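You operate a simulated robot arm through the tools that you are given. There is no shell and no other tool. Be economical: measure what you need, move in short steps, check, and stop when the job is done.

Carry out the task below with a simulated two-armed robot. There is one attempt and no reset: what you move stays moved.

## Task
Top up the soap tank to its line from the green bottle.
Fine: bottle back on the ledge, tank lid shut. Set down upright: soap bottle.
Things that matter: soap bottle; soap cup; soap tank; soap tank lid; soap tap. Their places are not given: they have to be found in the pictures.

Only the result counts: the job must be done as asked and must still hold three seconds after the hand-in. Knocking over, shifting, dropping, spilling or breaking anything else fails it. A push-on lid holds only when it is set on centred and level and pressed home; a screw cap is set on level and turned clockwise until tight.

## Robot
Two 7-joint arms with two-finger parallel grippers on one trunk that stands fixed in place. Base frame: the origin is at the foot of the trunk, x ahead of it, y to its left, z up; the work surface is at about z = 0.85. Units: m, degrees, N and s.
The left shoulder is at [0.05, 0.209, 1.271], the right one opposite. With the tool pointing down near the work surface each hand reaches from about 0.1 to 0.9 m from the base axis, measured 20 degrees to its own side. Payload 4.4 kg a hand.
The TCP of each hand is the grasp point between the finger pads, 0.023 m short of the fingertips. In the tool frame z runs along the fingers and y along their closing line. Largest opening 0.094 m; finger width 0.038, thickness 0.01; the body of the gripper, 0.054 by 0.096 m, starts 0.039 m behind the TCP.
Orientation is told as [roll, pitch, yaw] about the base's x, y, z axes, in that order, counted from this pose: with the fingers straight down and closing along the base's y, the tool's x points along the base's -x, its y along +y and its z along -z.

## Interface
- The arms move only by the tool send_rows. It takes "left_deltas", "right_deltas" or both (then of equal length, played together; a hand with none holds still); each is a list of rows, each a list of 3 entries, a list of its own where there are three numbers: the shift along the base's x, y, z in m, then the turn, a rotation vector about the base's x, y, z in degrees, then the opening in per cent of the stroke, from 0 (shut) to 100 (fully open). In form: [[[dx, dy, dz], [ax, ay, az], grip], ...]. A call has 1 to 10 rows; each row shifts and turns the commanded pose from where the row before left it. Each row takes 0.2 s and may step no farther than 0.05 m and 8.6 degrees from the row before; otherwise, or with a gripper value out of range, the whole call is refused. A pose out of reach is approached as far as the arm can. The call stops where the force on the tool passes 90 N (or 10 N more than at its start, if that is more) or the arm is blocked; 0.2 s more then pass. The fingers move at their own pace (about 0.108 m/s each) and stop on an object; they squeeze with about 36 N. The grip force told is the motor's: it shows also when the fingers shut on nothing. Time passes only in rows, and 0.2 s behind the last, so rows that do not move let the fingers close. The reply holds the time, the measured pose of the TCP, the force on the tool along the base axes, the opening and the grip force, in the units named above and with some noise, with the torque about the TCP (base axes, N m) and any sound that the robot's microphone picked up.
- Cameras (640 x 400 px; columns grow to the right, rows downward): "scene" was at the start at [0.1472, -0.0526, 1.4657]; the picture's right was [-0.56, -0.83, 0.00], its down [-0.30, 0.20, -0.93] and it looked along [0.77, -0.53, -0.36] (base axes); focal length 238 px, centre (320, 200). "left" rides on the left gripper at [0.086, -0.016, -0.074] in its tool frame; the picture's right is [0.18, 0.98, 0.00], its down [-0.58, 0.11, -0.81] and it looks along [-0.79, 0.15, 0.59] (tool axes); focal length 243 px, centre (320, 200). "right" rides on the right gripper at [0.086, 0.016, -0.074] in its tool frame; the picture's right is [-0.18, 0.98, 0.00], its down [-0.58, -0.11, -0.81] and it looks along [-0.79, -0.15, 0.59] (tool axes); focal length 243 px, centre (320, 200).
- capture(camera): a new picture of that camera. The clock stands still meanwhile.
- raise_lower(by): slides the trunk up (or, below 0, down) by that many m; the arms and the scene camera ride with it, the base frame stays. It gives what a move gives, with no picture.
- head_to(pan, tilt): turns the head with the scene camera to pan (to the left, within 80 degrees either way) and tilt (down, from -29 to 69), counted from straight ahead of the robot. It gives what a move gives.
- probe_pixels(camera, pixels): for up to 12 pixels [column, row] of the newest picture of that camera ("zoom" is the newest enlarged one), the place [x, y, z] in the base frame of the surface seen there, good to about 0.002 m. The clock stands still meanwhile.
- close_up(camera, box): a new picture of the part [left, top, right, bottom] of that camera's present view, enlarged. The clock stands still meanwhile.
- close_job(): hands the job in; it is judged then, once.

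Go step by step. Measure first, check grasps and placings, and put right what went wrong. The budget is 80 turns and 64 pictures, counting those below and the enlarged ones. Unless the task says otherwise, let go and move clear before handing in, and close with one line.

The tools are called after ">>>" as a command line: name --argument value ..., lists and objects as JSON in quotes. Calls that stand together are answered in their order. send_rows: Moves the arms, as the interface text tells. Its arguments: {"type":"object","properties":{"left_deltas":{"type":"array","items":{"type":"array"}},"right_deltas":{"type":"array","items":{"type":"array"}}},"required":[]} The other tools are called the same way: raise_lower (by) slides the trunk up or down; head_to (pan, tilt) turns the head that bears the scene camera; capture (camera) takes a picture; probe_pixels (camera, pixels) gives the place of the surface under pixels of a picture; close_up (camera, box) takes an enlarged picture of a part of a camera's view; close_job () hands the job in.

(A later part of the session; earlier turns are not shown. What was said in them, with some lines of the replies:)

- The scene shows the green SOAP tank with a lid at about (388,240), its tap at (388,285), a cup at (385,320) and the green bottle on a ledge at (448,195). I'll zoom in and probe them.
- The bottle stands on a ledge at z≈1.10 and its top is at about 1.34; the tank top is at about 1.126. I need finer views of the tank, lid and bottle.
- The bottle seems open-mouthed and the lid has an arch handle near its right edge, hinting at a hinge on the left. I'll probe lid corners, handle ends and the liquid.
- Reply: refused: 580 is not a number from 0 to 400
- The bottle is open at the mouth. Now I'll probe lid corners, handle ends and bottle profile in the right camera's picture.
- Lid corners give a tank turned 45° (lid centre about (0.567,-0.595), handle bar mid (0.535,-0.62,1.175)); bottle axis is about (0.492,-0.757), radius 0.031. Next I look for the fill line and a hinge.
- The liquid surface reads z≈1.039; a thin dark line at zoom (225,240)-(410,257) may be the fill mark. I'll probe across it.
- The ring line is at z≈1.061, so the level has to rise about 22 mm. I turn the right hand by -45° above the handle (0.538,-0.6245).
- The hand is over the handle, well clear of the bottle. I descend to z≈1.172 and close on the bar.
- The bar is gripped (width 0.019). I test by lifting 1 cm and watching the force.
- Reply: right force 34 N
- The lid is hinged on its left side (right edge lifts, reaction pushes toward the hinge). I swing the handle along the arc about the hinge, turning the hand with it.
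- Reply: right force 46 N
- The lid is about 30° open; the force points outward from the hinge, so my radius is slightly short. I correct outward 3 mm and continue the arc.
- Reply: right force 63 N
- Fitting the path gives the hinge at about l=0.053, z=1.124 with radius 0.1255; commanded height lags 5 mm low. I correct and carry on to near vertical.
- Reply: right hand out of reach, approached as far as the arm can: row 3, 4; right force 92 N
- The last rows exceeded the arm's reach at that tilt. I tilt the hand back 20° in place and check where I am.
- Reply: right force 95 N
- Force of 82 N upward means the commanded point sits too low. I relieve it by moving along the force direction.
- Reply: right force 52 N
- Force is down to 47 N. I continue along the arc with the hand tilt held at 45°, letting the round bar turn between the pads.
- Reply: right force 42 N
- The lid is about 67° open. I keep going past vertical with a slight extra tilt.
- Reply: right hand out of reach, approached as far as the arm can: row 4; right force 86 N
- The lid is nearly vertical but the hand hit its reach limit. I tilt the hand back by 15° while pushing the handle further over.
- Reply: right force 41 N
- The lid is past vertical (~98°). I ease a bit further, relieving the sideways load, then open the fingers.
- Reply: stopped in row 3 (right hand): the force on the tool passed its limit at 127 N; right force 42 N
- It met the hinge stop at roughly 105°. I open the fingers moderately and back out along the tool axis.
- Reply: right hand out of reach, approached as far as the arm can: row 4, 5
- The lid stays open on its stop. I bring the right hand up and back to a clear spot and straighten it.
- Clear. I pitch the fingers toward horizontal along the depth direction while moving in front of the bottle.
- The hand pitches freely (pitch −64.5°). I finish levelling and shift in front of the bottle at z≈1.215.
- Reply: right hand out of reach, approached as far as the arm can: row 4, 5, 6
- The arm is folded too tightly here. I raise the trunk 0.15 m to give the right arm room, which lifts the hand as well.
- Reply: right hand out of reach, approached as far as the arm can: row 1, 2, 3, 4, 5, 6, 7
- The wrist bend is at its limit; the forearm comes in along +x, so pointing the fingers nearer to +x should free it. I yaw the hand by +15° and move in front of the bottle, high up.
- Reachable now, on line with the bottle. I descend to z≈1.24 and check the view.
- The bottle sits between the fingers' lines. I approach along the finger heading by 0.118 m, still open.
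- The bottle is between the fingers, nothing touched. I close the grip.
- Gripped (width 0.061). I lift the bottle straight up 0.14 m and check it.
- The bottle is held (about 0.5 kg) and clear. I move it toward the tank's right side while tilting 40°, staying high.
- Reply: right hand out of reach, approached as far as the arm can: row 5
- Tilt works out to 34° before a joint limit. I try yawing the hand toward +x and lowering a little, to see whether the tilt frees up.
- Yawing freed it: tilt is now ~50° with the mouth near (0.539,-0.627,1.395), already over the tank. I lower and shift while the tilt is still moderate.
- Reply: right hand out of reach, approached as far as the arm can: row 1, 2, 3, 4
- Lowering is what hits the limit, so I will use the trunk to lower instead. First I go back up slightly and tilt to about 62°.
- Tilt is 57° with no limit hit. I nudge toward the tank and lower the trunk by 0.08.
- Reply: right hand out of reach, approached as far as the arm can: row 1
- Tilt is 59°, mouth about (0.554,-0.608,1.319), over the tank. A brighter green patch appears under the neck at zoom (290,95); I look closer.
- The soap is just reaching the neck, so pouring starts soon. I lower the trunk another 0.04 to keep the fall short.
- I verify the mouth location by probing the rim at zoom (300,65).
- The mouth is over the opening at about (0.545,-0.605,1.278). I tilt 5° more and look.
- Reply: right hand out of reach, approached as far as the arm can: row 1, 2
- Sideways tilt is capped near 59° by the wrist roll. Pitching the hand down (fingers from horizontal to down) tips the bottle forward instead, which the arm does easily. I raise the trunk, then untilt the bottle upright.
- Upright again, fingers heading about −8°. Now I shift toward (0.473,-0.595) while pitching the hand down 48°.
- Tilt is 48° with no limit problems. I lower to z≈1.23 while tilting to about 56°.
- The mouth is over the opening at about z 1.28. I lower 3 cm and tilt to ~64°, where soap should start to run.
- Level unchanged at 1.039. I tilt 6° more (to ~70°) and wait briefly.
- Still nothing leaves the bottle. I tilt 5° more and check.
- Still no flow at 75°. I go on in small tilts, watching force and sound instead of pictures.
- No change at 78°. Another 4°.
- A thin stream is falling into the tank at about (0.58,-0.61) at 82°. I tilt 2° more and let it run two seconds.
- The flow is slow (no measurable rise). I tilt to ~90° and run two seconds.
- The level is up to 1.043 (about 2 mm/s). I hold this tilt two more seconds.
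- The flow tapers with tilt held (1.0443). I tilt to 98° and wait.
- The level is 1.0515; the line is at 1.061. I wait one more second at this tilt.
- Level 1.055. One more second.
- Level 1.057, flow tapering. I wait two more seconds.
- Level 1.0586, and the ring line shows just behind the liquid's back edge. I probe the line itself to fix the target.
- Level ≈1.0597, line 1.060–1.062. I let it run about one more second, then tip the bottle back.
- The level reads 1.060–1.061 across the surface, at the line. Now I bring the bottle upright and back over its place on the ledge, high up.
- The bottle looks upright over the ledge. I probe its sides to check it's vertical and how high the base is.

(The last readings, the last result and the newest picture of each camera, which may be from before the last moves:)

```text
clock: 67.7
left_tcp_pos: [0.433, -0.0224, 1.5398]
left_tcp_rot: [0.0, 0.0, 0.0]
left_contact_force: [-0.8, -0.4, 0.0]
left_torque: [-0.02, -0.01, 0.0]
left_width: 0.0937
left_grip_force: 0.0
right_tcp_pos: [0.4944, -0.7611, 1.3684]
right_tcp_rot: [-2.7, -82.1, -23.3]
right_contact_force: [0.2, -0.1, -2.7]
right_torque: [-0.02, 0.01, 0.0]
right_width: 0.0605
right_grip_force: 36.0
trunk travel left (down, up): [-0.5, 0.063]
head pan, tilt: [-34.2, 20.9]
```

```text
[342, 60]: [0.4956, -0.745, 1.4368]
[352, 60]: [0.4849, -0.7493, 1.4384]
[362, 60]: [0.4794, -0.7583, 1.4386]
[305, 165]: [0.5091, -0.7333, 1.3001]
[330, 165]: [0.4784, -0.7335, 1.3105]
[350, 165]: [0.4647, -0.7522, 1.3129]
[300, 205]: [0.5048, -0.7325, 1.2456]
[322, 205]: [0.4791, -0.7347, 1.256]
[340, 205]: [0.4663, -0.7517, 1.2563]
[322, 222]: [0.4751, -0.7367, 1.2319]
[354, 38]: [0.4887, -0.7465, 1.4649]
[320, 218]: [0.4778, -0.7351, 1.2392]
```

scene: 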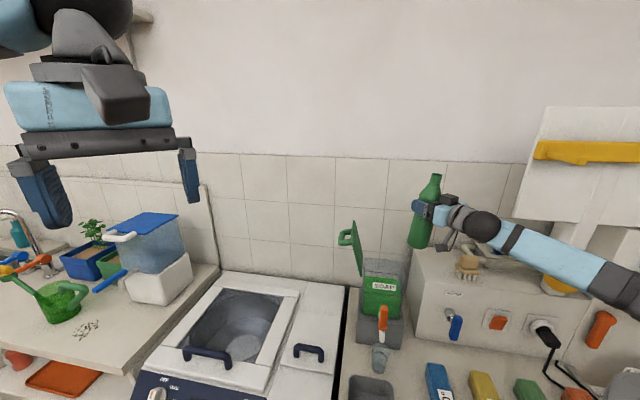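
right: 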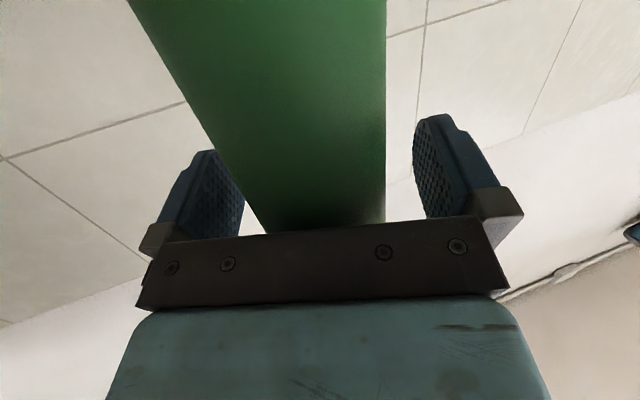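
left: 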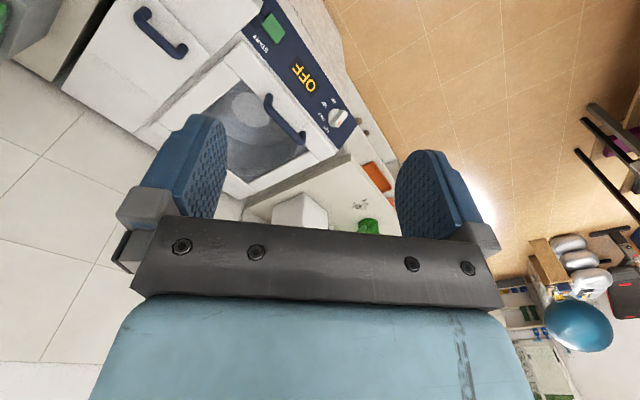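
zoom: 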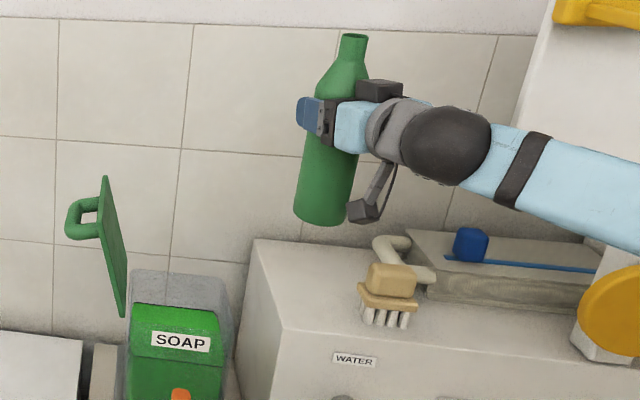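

The axis is vertical within about 1°, centred near (0.496,-0.761). I correct 4 mm and lower to about 1 cm above the ledge, then slowly to contact.

>>> send_rows --right_deltas '[[[-0.004, 0.004, -0.03], [0, 0, 0], 0], [[0, 0, -0.03], [0, 0, 0], 0], [[0, 0, -0.03], [0, 0, 0], 0], [[0, 0, -0.02], [0, 0, 0], 0], [[0, 0, -0.006], [0, 0, 0], 0], [[0, 0, -0.004], [0, 0, 0], 0], [[0, 0, 0], [0, 0, 0], 0]]'

```text
clock: 69.2
left_tcp_pos: [0.4319, -0.0226, 1.5393]
left_tcp_rot: [0.0, 0.0, 0.1]
left_contact_force: [0.3, -0.2, -0.6]
left_torque: [-0.03, 0.0, 0.0]
left_width: 0.094
left_grip_force: 0.0
right_tcp_pos: [0.4889, -0.7575, 1.2495]
right_tcp_rot: [-2.5, -82.2, -23.2]
right_contact_force: [-0.5, 0.6, -2.3]
right_torque: [0.03, 0.02, 0.0]
right_width: 0.0602
right_grip_force: 35.9
trunk travel left (down, up): [-0.5, 0.063]
head pan, tilt: [-34.2, 20.9]
```

>>> send_rows --right_deltas '[[[0, 0, -0.002], [0, 0, 0], 0], [[0, 0, -0.002], [0, 0, 0], 0], [[0, 0, -0.002], [0, 0, 0], 0], [[0, 0, 0], [0, 0, 0], 0]]'

```text
clock: 70.2
left_tcp_pos: [0.4338, -0.0221, 1.5406]
left_tcp_rot: [-0.1, 0.0, 0.0]
left_contact_force: [1.2, 0.3, 0.1]
left_torque: [0.01, -0.02, -0.01]
left_width: 0.094
left_grip_force: 0.0
right_tcp_pos: [0.4886, -0.7562, 1.246]
right_tcp_rot: [-2.5, -82.3, -23.1]
right_contact_force: [0.5, 0.1, -1.4]
right_torque: [0.02, 0.0, 0.0]
right_width: 0.0604
right_grip_force: 36.2
trunk travel left (down, up): [-0.5, 0.063]
head pan, tilt: [-34.2, 20.9]
```

Force eased slightly to −1.4 N, so the base is about to touch. Two more 1.5 mm steps.

>>> send_rows --right_deltas '[[[0, 0, -0.0015], [0, 0, 0], 0], [[0, 0, -0.0015], [0, 0, 0], 0], [[0, 0, 0], [0, 0, 0], 0]]'

```text
clock: 71.0
left_tcp_pos: [0.4301, -0.0218, 1.5401]
left_tcp_rot: [-0.1, -0.1, 0.1]
left_contact_force: [0.2, 0.7, -0.5]
left_torque: [0.01, -0.02, 0.01]
left_width: 0.094
left_grip_force: 0.0
right_tcp_pos: [0.4891, -0.7559, 1.2449]
right_tcp_rot: [-3.3, -82.4, -22.5]
right_contact_force: [1.3, -4.6, 11.6]
right_torque: [-0.45, 0.05, 0.08]
right_width: 0.0603
right_grip_force: 36.2
trunk travel left (down, up): [-0.5, 0.063]
head pan, tilt: [-34.2, 20.9]
```

The base is on the ledge (11.6 N up). I ease off, open the fingers, then back straight out.

>>> send_rows --right_deltas '[[[0, 0, 0.001], [0, 0, 0], 0], [[0, 0, 0], [0, 0, 0], 75], [[0, 0, 0], [0, 0, 0], 100], [[0, 0, 0], [0, 0, 0], 100], [[-0.018, 0.0088, 0], [0, 0, 0], 100], [[-0.027, 0.013, 0], [0, 0, 0], 100], [[-0.027, 0.013, 0], [0, 0, 0], 100], [[-0.027, 0.013, 0], [0, 0, 0], 100], [[-0.01, 0.005, 0], [0, 0, 0], 100]]'

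>>> close_up --camera "scene" --box '[350, 180, 530, 340]'

```text
clock: 73.0
left_tcp_pos: [0.4308, -0.0218, 1.5398]
left_tcp_rot: [0.0, 0.0, 0.0]
left_contact_force: [0.2, 0.2, -0.1]
left_torque: [-0.03, 0.0, -0.01]
left_width: 0.0941
left_grip_force: 0.2
right_tcp_pos: [0.3805, -0.7051, 1.2418]
right_tcp_rot: [-2.5, -82.2, -23.3]
right_contact_force: [0.0, -0.2, 0.8]
right_torque: [-0.01, -0.01, 0.02]
right_width: 0.0941
right_grip_force: 0.1
trunk travel left (down, up): [-0.5, 0.063]
head pan, tilt: [-34.2, 20.9]
```

```text
2.50 times, centred on (440, 260) of scene
```

zoom: 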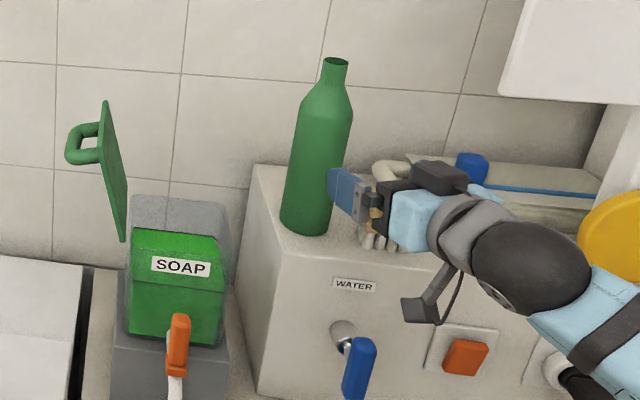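

The bottle stands upright on the ledge. Next I lift the hand away and point it down again, ready for the lid.

>>> send_rows --right_deltas '[[[-0.005, 0.015, 0.03], [0, 0, 0], 100], [[0, 0.025, 0.03], [3.6, 7.37, 0], 100], [[0, 0.025, 0.03], [3.6, 7.37, 0], 100], [[0.01, 0.025, 0.03], [3.6, 7.37, 0], 100], [[0.01, 0.025, 0.03], [3.6, 7.37, 0], 100], [[0.01, 0.027, 0.03], [3.6, 7.37, 0], 80], [[0.01, 0.027, 0.025], [3.6, 7.37, 0], 60], [[0.01, 0.027, 0.025], [3.6, 7.37, 0], 50], [[0.01, 0.027, 0.02], [3.6, 7.37, 0], 40], [[0.01, 0.027, 0.01], [3.6, 7.37, 0], 40]]'

>>> send_rows --right_deltas '[[[0, 0, 0], [3.6, 7.37, 0], 40], [[0, 0, 0], [0, 0, -8], 40], [[0, 0, 0], [0, 0, -8], 40], [[0, 0, 0], [0, 0, -2.5], 40]]'

>>> raise_lower --by -0.15

```text
clock: 75.2
left_tcp_pos: [0.4367, -0.0236, 1.5376]
left_tcp_rot: [0.1, 0.2, 0.0]
left_contact_force: [0.8, 0.0, -0.4]
left_torque: [0.02, 0.05, -0.01]
left_width: 0.094
left_grip_force: 0.0
right_tcp_pos: [0.4548, -0.4544, 1.4787]
right_tcp_rot: [-1.3, -5.2, -25.5]
right_contact_force: [-0.8, -0.7, 6.3]
right_torque: [0.05, 0.04, -0.02]
right_width: 0.0377
right_grip_force: 0.0
trunk travel left (down, up): [-0.5, 0.063]
head pan, tilt: [-34.2, 20.9]
```

```text
clock: 76.2
left_tcp_pos: [0.4319, -0.022, 1.5403]
left_tcp_rot: [0.0, -0.1, -0.1]
left_contact_force: [-0.4, 0.2, -0.6]
left_torque: [0.01, 0.02, 0.0]
left_width: 0.094
left_grip_force: 0.1
right_tcp_pos: [0.4468, -0.4527, 1.5016]
right_tcp_rot: [0.2, -0.2, -44.3]
right_contact_force: [0.9, 0.5, 0.4]
right_torque: [-0.01, 0.0, 0.0]
right_width: 0.0374
right_grip_force: 0.0
trunk travel left (down, up): [-0.5, 0.063]
head pan, tilt: [-34.2, 20.9]
```

```text
clock: 78.0
left_tcp_pos: [0.431, -0.0228, 1.3903]
left_tcp_rot: [0.0, 0.0, 0.0]
left_contact_force: [0.4, 0.1, -0.5]
left_torque: [0.01, -0.01, 0.02]
left_width: 0.0941
left_grip_force: 0.0
right_tcp_pos: [0.4438, -0.4532, 1.3527]
right_tcp_rot: [0.2, -0.1, -44.2]
right_contact_force: [-0.6, 0.4, 0.2]
right_torque: [0.01, 0.0, 0.02]
right_width: 0.0377
right_grip_force: 0.1
trunk travel left (down, up): [-0.35, 0.213]
head pan, tilt: [-34.2, 20.9]
```

Trunk is back to its first height. I move above the handle with about 33° tilt, staying clear.

>>> send_rows --right_deltas '[[[0.041, -0.003, 0], [-3.9, 3.9, 0], 40], [[0.041, -0.003, 0], [-3.9, 3.9, 0], 40], [[0.041, -0.003, 0], [-3.9, 3.9, 0], 40], [[0.041, -0.003, 0], [-3.9, 3.9, 0], 40], [[0.04, -0.003, 0], [-3.9, 3.9, 0], 40], [[0.04, -0.003, -0.01], [-3.9, 3.9, 0], 40], [[0, 0, -0.02], [0, 0, 0], 40]]'

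>>> close_up --camera "scene" --box '[320, 140, 440, 260]'

>>> probe_pixels --camera "zoom" --pixels '[[77, 194], [72, 180], [85, 172], [110, 168], [90, 200], [120, 170], [135, 160], [140, 130], [155, 200], [165, 230]]'

```text
clock: 79.6
left_tcp_pos: [0.4308, -0.0247, 1.3904]
left_tcp_rot: [0.1, -0.1, 0.0]
left_contact_force: [-0.2, -0.9, 0.2]
left_torque: [0.03, 0.03, 0.02]
left_width: 0.0939
left_grip_force: 0.0
right_tcp_pos: [0.6863, -0.4736, 1.3205]
right_tcp_rot: [-32.8, 0.4, -44.2]
right_contact_force: [-0.5, -0.7, 0.4]
right_torque: [0.0, -0.01, -0.03]
right_width: 0.0377
right_grip_force: 0.0
trunk travel left (down, up): [-0.35, 0.213]
head pan, tilt: [-34.2, 20.9]
```

```text
3.33 times, centred on (380, 200) of scene
```

zoom: 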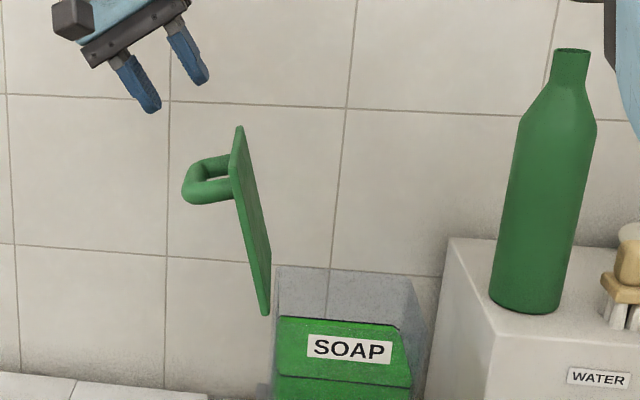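

```text
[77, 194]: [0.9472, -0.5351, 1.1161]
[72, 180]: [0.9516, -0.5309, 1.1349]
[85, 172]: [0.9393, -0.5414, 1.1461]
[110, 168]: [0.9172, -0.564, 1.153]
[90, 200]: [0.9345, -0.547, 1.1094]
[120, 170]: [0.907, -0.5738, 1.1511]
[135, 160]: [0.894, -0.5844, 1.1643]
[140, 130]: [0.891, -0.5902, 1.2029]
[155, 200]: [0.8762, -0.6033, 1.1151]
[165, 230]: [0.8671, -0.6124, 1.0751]
```

Handle now shows at zoom (185–230,160–205); I probe it there.

>>> probe_pixels --camera "zoom" --pixels '[[190, 193], [188, 180], [196, 168], [205, 162], [215, 197], [200, 200], [225, 160], [240, 130], [236, 180], [262, 305], [186, 187], [193, 185]]'

```text
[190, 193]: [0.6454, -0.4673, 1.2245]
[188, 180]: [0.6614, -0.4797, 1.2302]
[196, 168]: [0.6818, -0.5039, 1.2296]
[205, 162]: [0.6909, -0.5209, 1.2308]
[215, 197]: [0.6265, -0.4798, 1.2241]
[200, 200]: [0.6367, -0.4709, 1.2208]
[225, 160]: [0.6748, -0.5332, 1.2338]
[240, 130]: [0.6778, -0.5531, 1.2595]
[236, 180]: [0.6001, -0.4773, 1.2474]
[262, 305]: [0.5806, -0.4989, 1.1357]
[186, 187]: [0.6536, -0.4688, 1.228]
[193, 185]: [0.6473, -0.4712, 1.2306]
```

The bar centre is near l=0.122, z≈1.222 (about (0.667,-0.495)). I come down outside it, then slide in along the tool axis and close.

>>> send_rows --right_deltas '[[[0.0024, 0.0004, -0.024], [0, 0, 0], 45], [[0.0024, 0.0004, -0.024], [0, 0, 0], 45], [[-0.0071, -0.0071, -0.0153], [0, 0, 0], 45], [[-0.0071, -0.0071, -0.0153], [0, 0, 0], 45], [[-0.0071, -0.0071, -0.0153], [0, 0, 0], 45], [[0, 0, 0], [0, 0, 0], 0], [[0, 0, 0], [0, 0, 0], 0], [[0, 0, 0], [0, 0, 0], 0]]'

>>> close_up --camera "scene" --box '[320, 140, 440, 260]'

```text
clock: 81.4
left_tcp_pos: [0.432, -0.0225, 1.3889]
left_tcp_rot: [0.1, 0.0, 0.0]
left_contact_force: [0.2, 0.2, -0.8]
left_torque: [0.01, 0.0, 0.01]
left_width: 0.0942
left_grip_force: 0.1
right_tcp_pos: [0.6739, -0.4917, 1.2266]
right_tcp_rot: [-32.9, 0.2, -44.3]
right_contact_force: [-3.7, -2.2, -6.8]
right_torque: [-0.68, -0.73, -1.36]
right_width: 0.0196
right_grip_force: 44.7
trunk travel left (down, up): [-0.35, 0.213]
head pan, tilt: [-34.2, 20.9]
```

```text
3.33 times, centred on (380, 200) of scene
```

zoom: 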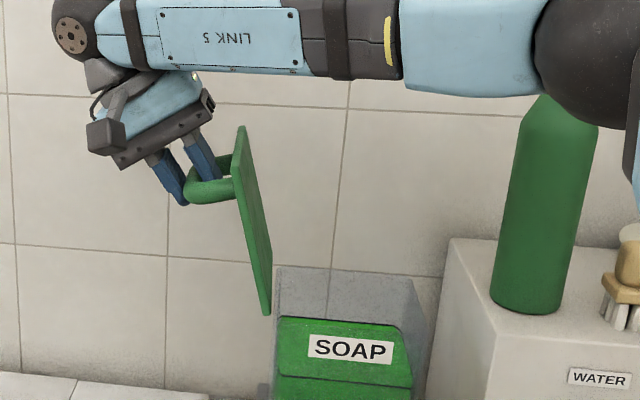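

The bar is gripped (0.0196). I follow the arc back: first five steps to about 70° open.

>>> send_rows --right_deltas '[[[-0.0102, -0.0102, 0.008], [0, 0, 0], 0], [[-0.0099, -0.0099, 0.0067], [0, 0, 0], 0], [[-0.0103, -0.0103, 0.0049], [0, 0, 0], 0], [[-0.0107, -0.0107, 0.0031], [0, 0, 0], 0], [[-0.0109, -0.0109, 0.0012], [0, 0, 0], 0]]'

```text
clock: 82.6
left_tcp_pos: [0.4324, -0.0232, 1.3898]
left_tcp_rot: [-0.1, 0.0, 0.0]
left_contact_force: [-0.6, -0.1, -0.1]
left_torque: [0.01, -0.02, -0.01]
left_width: 0.0942
left_grip_force: 0.0
right_tcp_pos: [0.6221, -0.5426, 1.2513]
right_tcp_rot: [-32.9, 0.4, -44.2]
right_contact_force: [5.1, -2.8, -0.6]
right_torque: [-0.03, -0.56, -1.64]
right_width: 0.0193
right_grip_force: 45.3
trunk travel left (down, up): [-0.35, 0.213]
head pan, tilt: [-34.2, 20.9]
```

Forces are tiny, the arc fits well. I continue, easing the tilt out as the lid comes down.

>>> send_rows --right_deltas '[[[-0.0109, -0.0109, -0.0007], [0, 0, 0], 0], [[-0.0108, -0.0108, -0.0025], [1.4, -1.4, 0], 0], [[-0.0105, -0.0105, -0.0044], [2.1, -2.1, 0], 0], [[-0.01, -0.01, -0.0062], [2.8, -2.8, 0], 0], [[-0.0094, -0.0094, -0.0078], [2.8, -2.8, 0], 0]]'

```text
clock: 83.8
left_tcp_pos: [0.4322, -0.022, 1.3898]
left_tcp_rot: [-0.1, 0.1, 0.0]
left_contact_force: [-0.4, 0.2, 0.3]
left_torque: [0.01, 0.02, 0.0]
left_width: 0.0942
left_grip_force: 0.1
right_tcp_pos: [0.5707, -0.5948, 1.2301]
right_tcp_rot: [-20.2, 0.2, -44.1]
right_contact_force: [-5.1, 14.1, -7.9]
right_torque: [0.15, -0.16, -1.8]
right_width: 0.0196
right_grip_force: 45.1
trunk travel left (down, up): [-0.35, 0.213]
head pan, tilt: [-34.2, 20.9]
```

Still light forces. I complete the arc to nearly closed.

>>> send_rows --right_deltas '[[[-0.0087, -0.0087, -0.0094], [2.83, -2.83, 0], 0], [[-0.0078, -0.0078, -0.0109], [2.83, -2.83, 0], 0], [[-0.0068, -0.0068, -0.012], [2.83, -2.83, 0], 0], [[-0.0057, -0.0057, -0.0132], [2.83, -2.83, 0], 0], [[-0.0033, -0.0033, -0.0095], [2.83, -2.83, 0], 0], [[0, 0, 0], [0, 0, 0], 0]]'

>>> close_up --camera "scene" --box '[340, 170, 460, 290]'

```text
clock: 85.2
left_tcp_pos: [0.4315, -0.0203, 1.3903]
left_tcp_rot: [-0.1, 0.0, 0.0]
left_contact_force: [-0.3, -0.4, 0.5]
left_torque: [0.04, 0.0, 0.0]
left_width: 0.094
left_grip_force: 0.0
right_tcp_pos: [0.5383, -0.6269, 1.1783]
right_tcp_rot: [0.0, -0.3, -44.0]
right_contact_force: [4.8, 11.7, 9.0]
right_torque: [0.41, 0.04, -1.66]
right_width: 0.0198
right_grip_force: 44.8
trunk travel left (down, up): [-0.35, 0.213]
head pan, tilt: [-34.2, 20.9]
```

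```text
3.33 times, centred on (400, 230) of scene
```

zoom: 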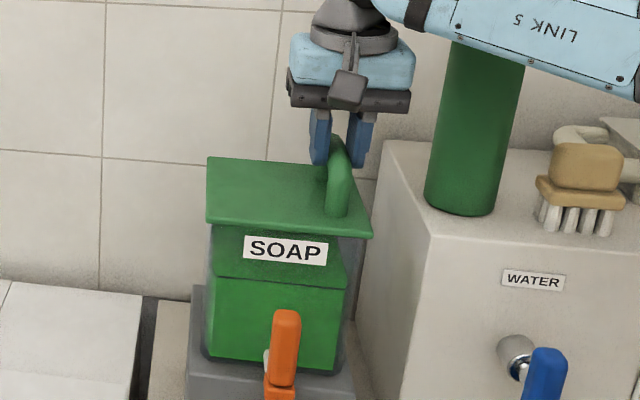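

The lid looks down. I probe its top at the right and left edges to see whether it is level, as before (1.124).

>>> probe_pixels --camera "zoom" --pixels '[[212, 215], [214, 165], [360, 228], [345, 215], [290, 200], [365, 230], [240, 180]]'

>>> send_rows --right_deltas '[[[0, 0, -0.002], [0, 0, 0], 0], [[0, 0, -0.002], [0, 0, 0], 0], [[0, 0, -0.002], [0, 0, 0], 0], [[0, 0, 0], [0, 0, 0], 0]]'

```text
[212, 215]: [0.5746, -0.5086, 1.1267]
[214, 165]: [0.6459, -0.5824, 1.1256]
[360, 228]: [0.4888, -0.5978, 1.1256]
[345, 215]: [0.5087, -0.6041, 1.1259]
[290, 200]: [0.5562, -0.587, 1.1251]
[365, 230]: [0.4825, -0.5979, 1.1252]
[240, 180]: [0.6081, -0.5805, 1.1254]
```

```text
clock: 86.2
left_tcp_pos: [0.429, -0.0204, 1.3904]
left_tcp_rot: [-0.2, -0.2, 0.0]
left_contact_force: [0.0, 0.2, 0.6]
left_torque: [0.01, -0.01, -0.02]
left_width: 0.0938
left_grip_force: 0.1
right_tcp_pos: [0.5375, -0.6255, 1.1731]
right_tcp_rot: [-0.1, -0.5, -44.2]
right_contact_force: [11.6, -9.1, 37.1]
right_torque: [-0.18, -0.17, -1.38]
right_width: 0.0195
right_grip_force: 45.3
trunk travel left (down, up): [-0.35, 0.213]
head pan, tilt: [-34.2, 20.9]
```

The lid is level and pressed down with 37 N. I open the fingers and rise straight up, clear.

>>> send_rows --right_deltas '[[[0, 0, 0.002], [0, 0, 0], 0], [[0, 0, 0], [0, 0, 0], 50], [[0, 0, 0], [0, 0, 0], 55], [[0, 0, 0], [0, 0, 0], 55], [[0, 0, 0.02], [0, 0, 0], 55], [[0, 0, 0.03], [0, 0, 0], 55], [[0, 0, 0.04], [0, 0, 0], 55], [[-0.01, 0.02, 0.04], [0, 0, 0], 55], [[-0.02, 0.03, 0.03], [0, 0, 0], 55], [[-0.02, 0.03, 0.02], [0, 0, 0], 55]]'

>>> capture --camera "scene"

>>> close_up --camera "scene" --box '[350, 140, 490, 340]'

>>> probe_pixels --camera "scene" --pixels '[[370, 225], [370, 240], [385, 225], [411, 242], [453, 157], [442, 220], [452, 220], [381, 250], [384, 320]]'

```text
clock: 88.4
left_tcp_pos: [0.4309, -0.0197, 1.3909]
left_tcp_rot: [-0.2, -0.1, -0.1]
left_contact_force: [-0.4, 0.0, -0.2]
left_torque: [-0.03, -0.01, -0.01]
left_width: 0.0938
left_grip_force: 0.1
right_tcp_pos: [0.4839, -0.5469, 1.3521]
right_tcp_rot: [-0.2, -0.2, -44.2]
right_contact_force: [-0.4, -0.1, -0.5]
right_torque: [-0.02, 0.0, -0.01]
right_width: 0.0518
right_grip_force: 0.0
trunk travel left (down, up): [-0.35, 0.213]
head pan, tilt: [-34.2, 20.9]
```

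```text
4 pictures are left
```

scene: 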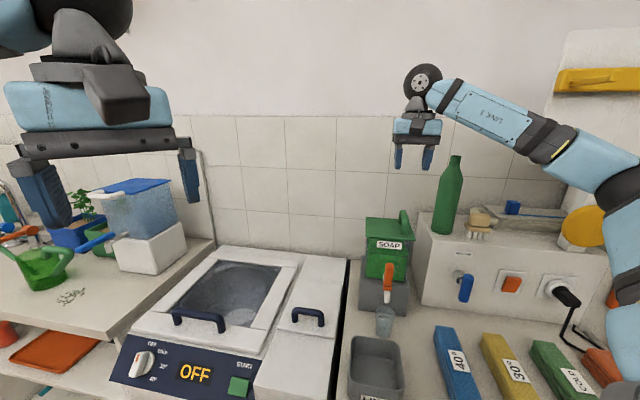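

```text
2.00 times, centred on (420, 240) of scene
```

zoom: 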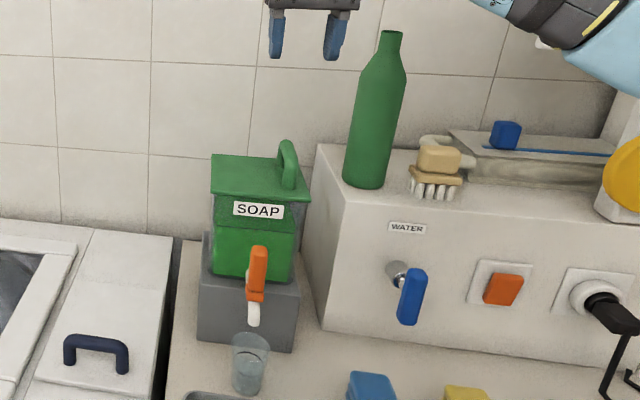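

```text
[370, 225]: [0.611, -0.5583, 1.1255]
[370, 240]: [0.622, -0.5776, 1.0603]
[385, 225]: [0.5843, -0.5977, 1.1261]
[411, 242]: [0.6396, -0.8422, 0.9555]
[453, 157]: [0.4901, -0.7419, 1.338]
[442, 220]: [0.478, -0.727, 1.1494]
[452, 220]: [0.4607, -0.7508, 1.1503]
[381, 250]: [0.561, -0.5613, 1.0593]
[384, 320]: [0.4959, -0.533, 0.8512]
```

The tank level reads about 1.060, at the ring line. The lid is shut and level, the bottle is upright at its old spot on the ledge, and the hand is clear, so I hand in.

>>> close_job

```text
The job is handed in.
```

I topped up the soap tank from the green bottle and handed the job in. The level reads about 1 mm under the middle of the line, the lid is shut and level, and the bottle stands upright on the ledge where it was.
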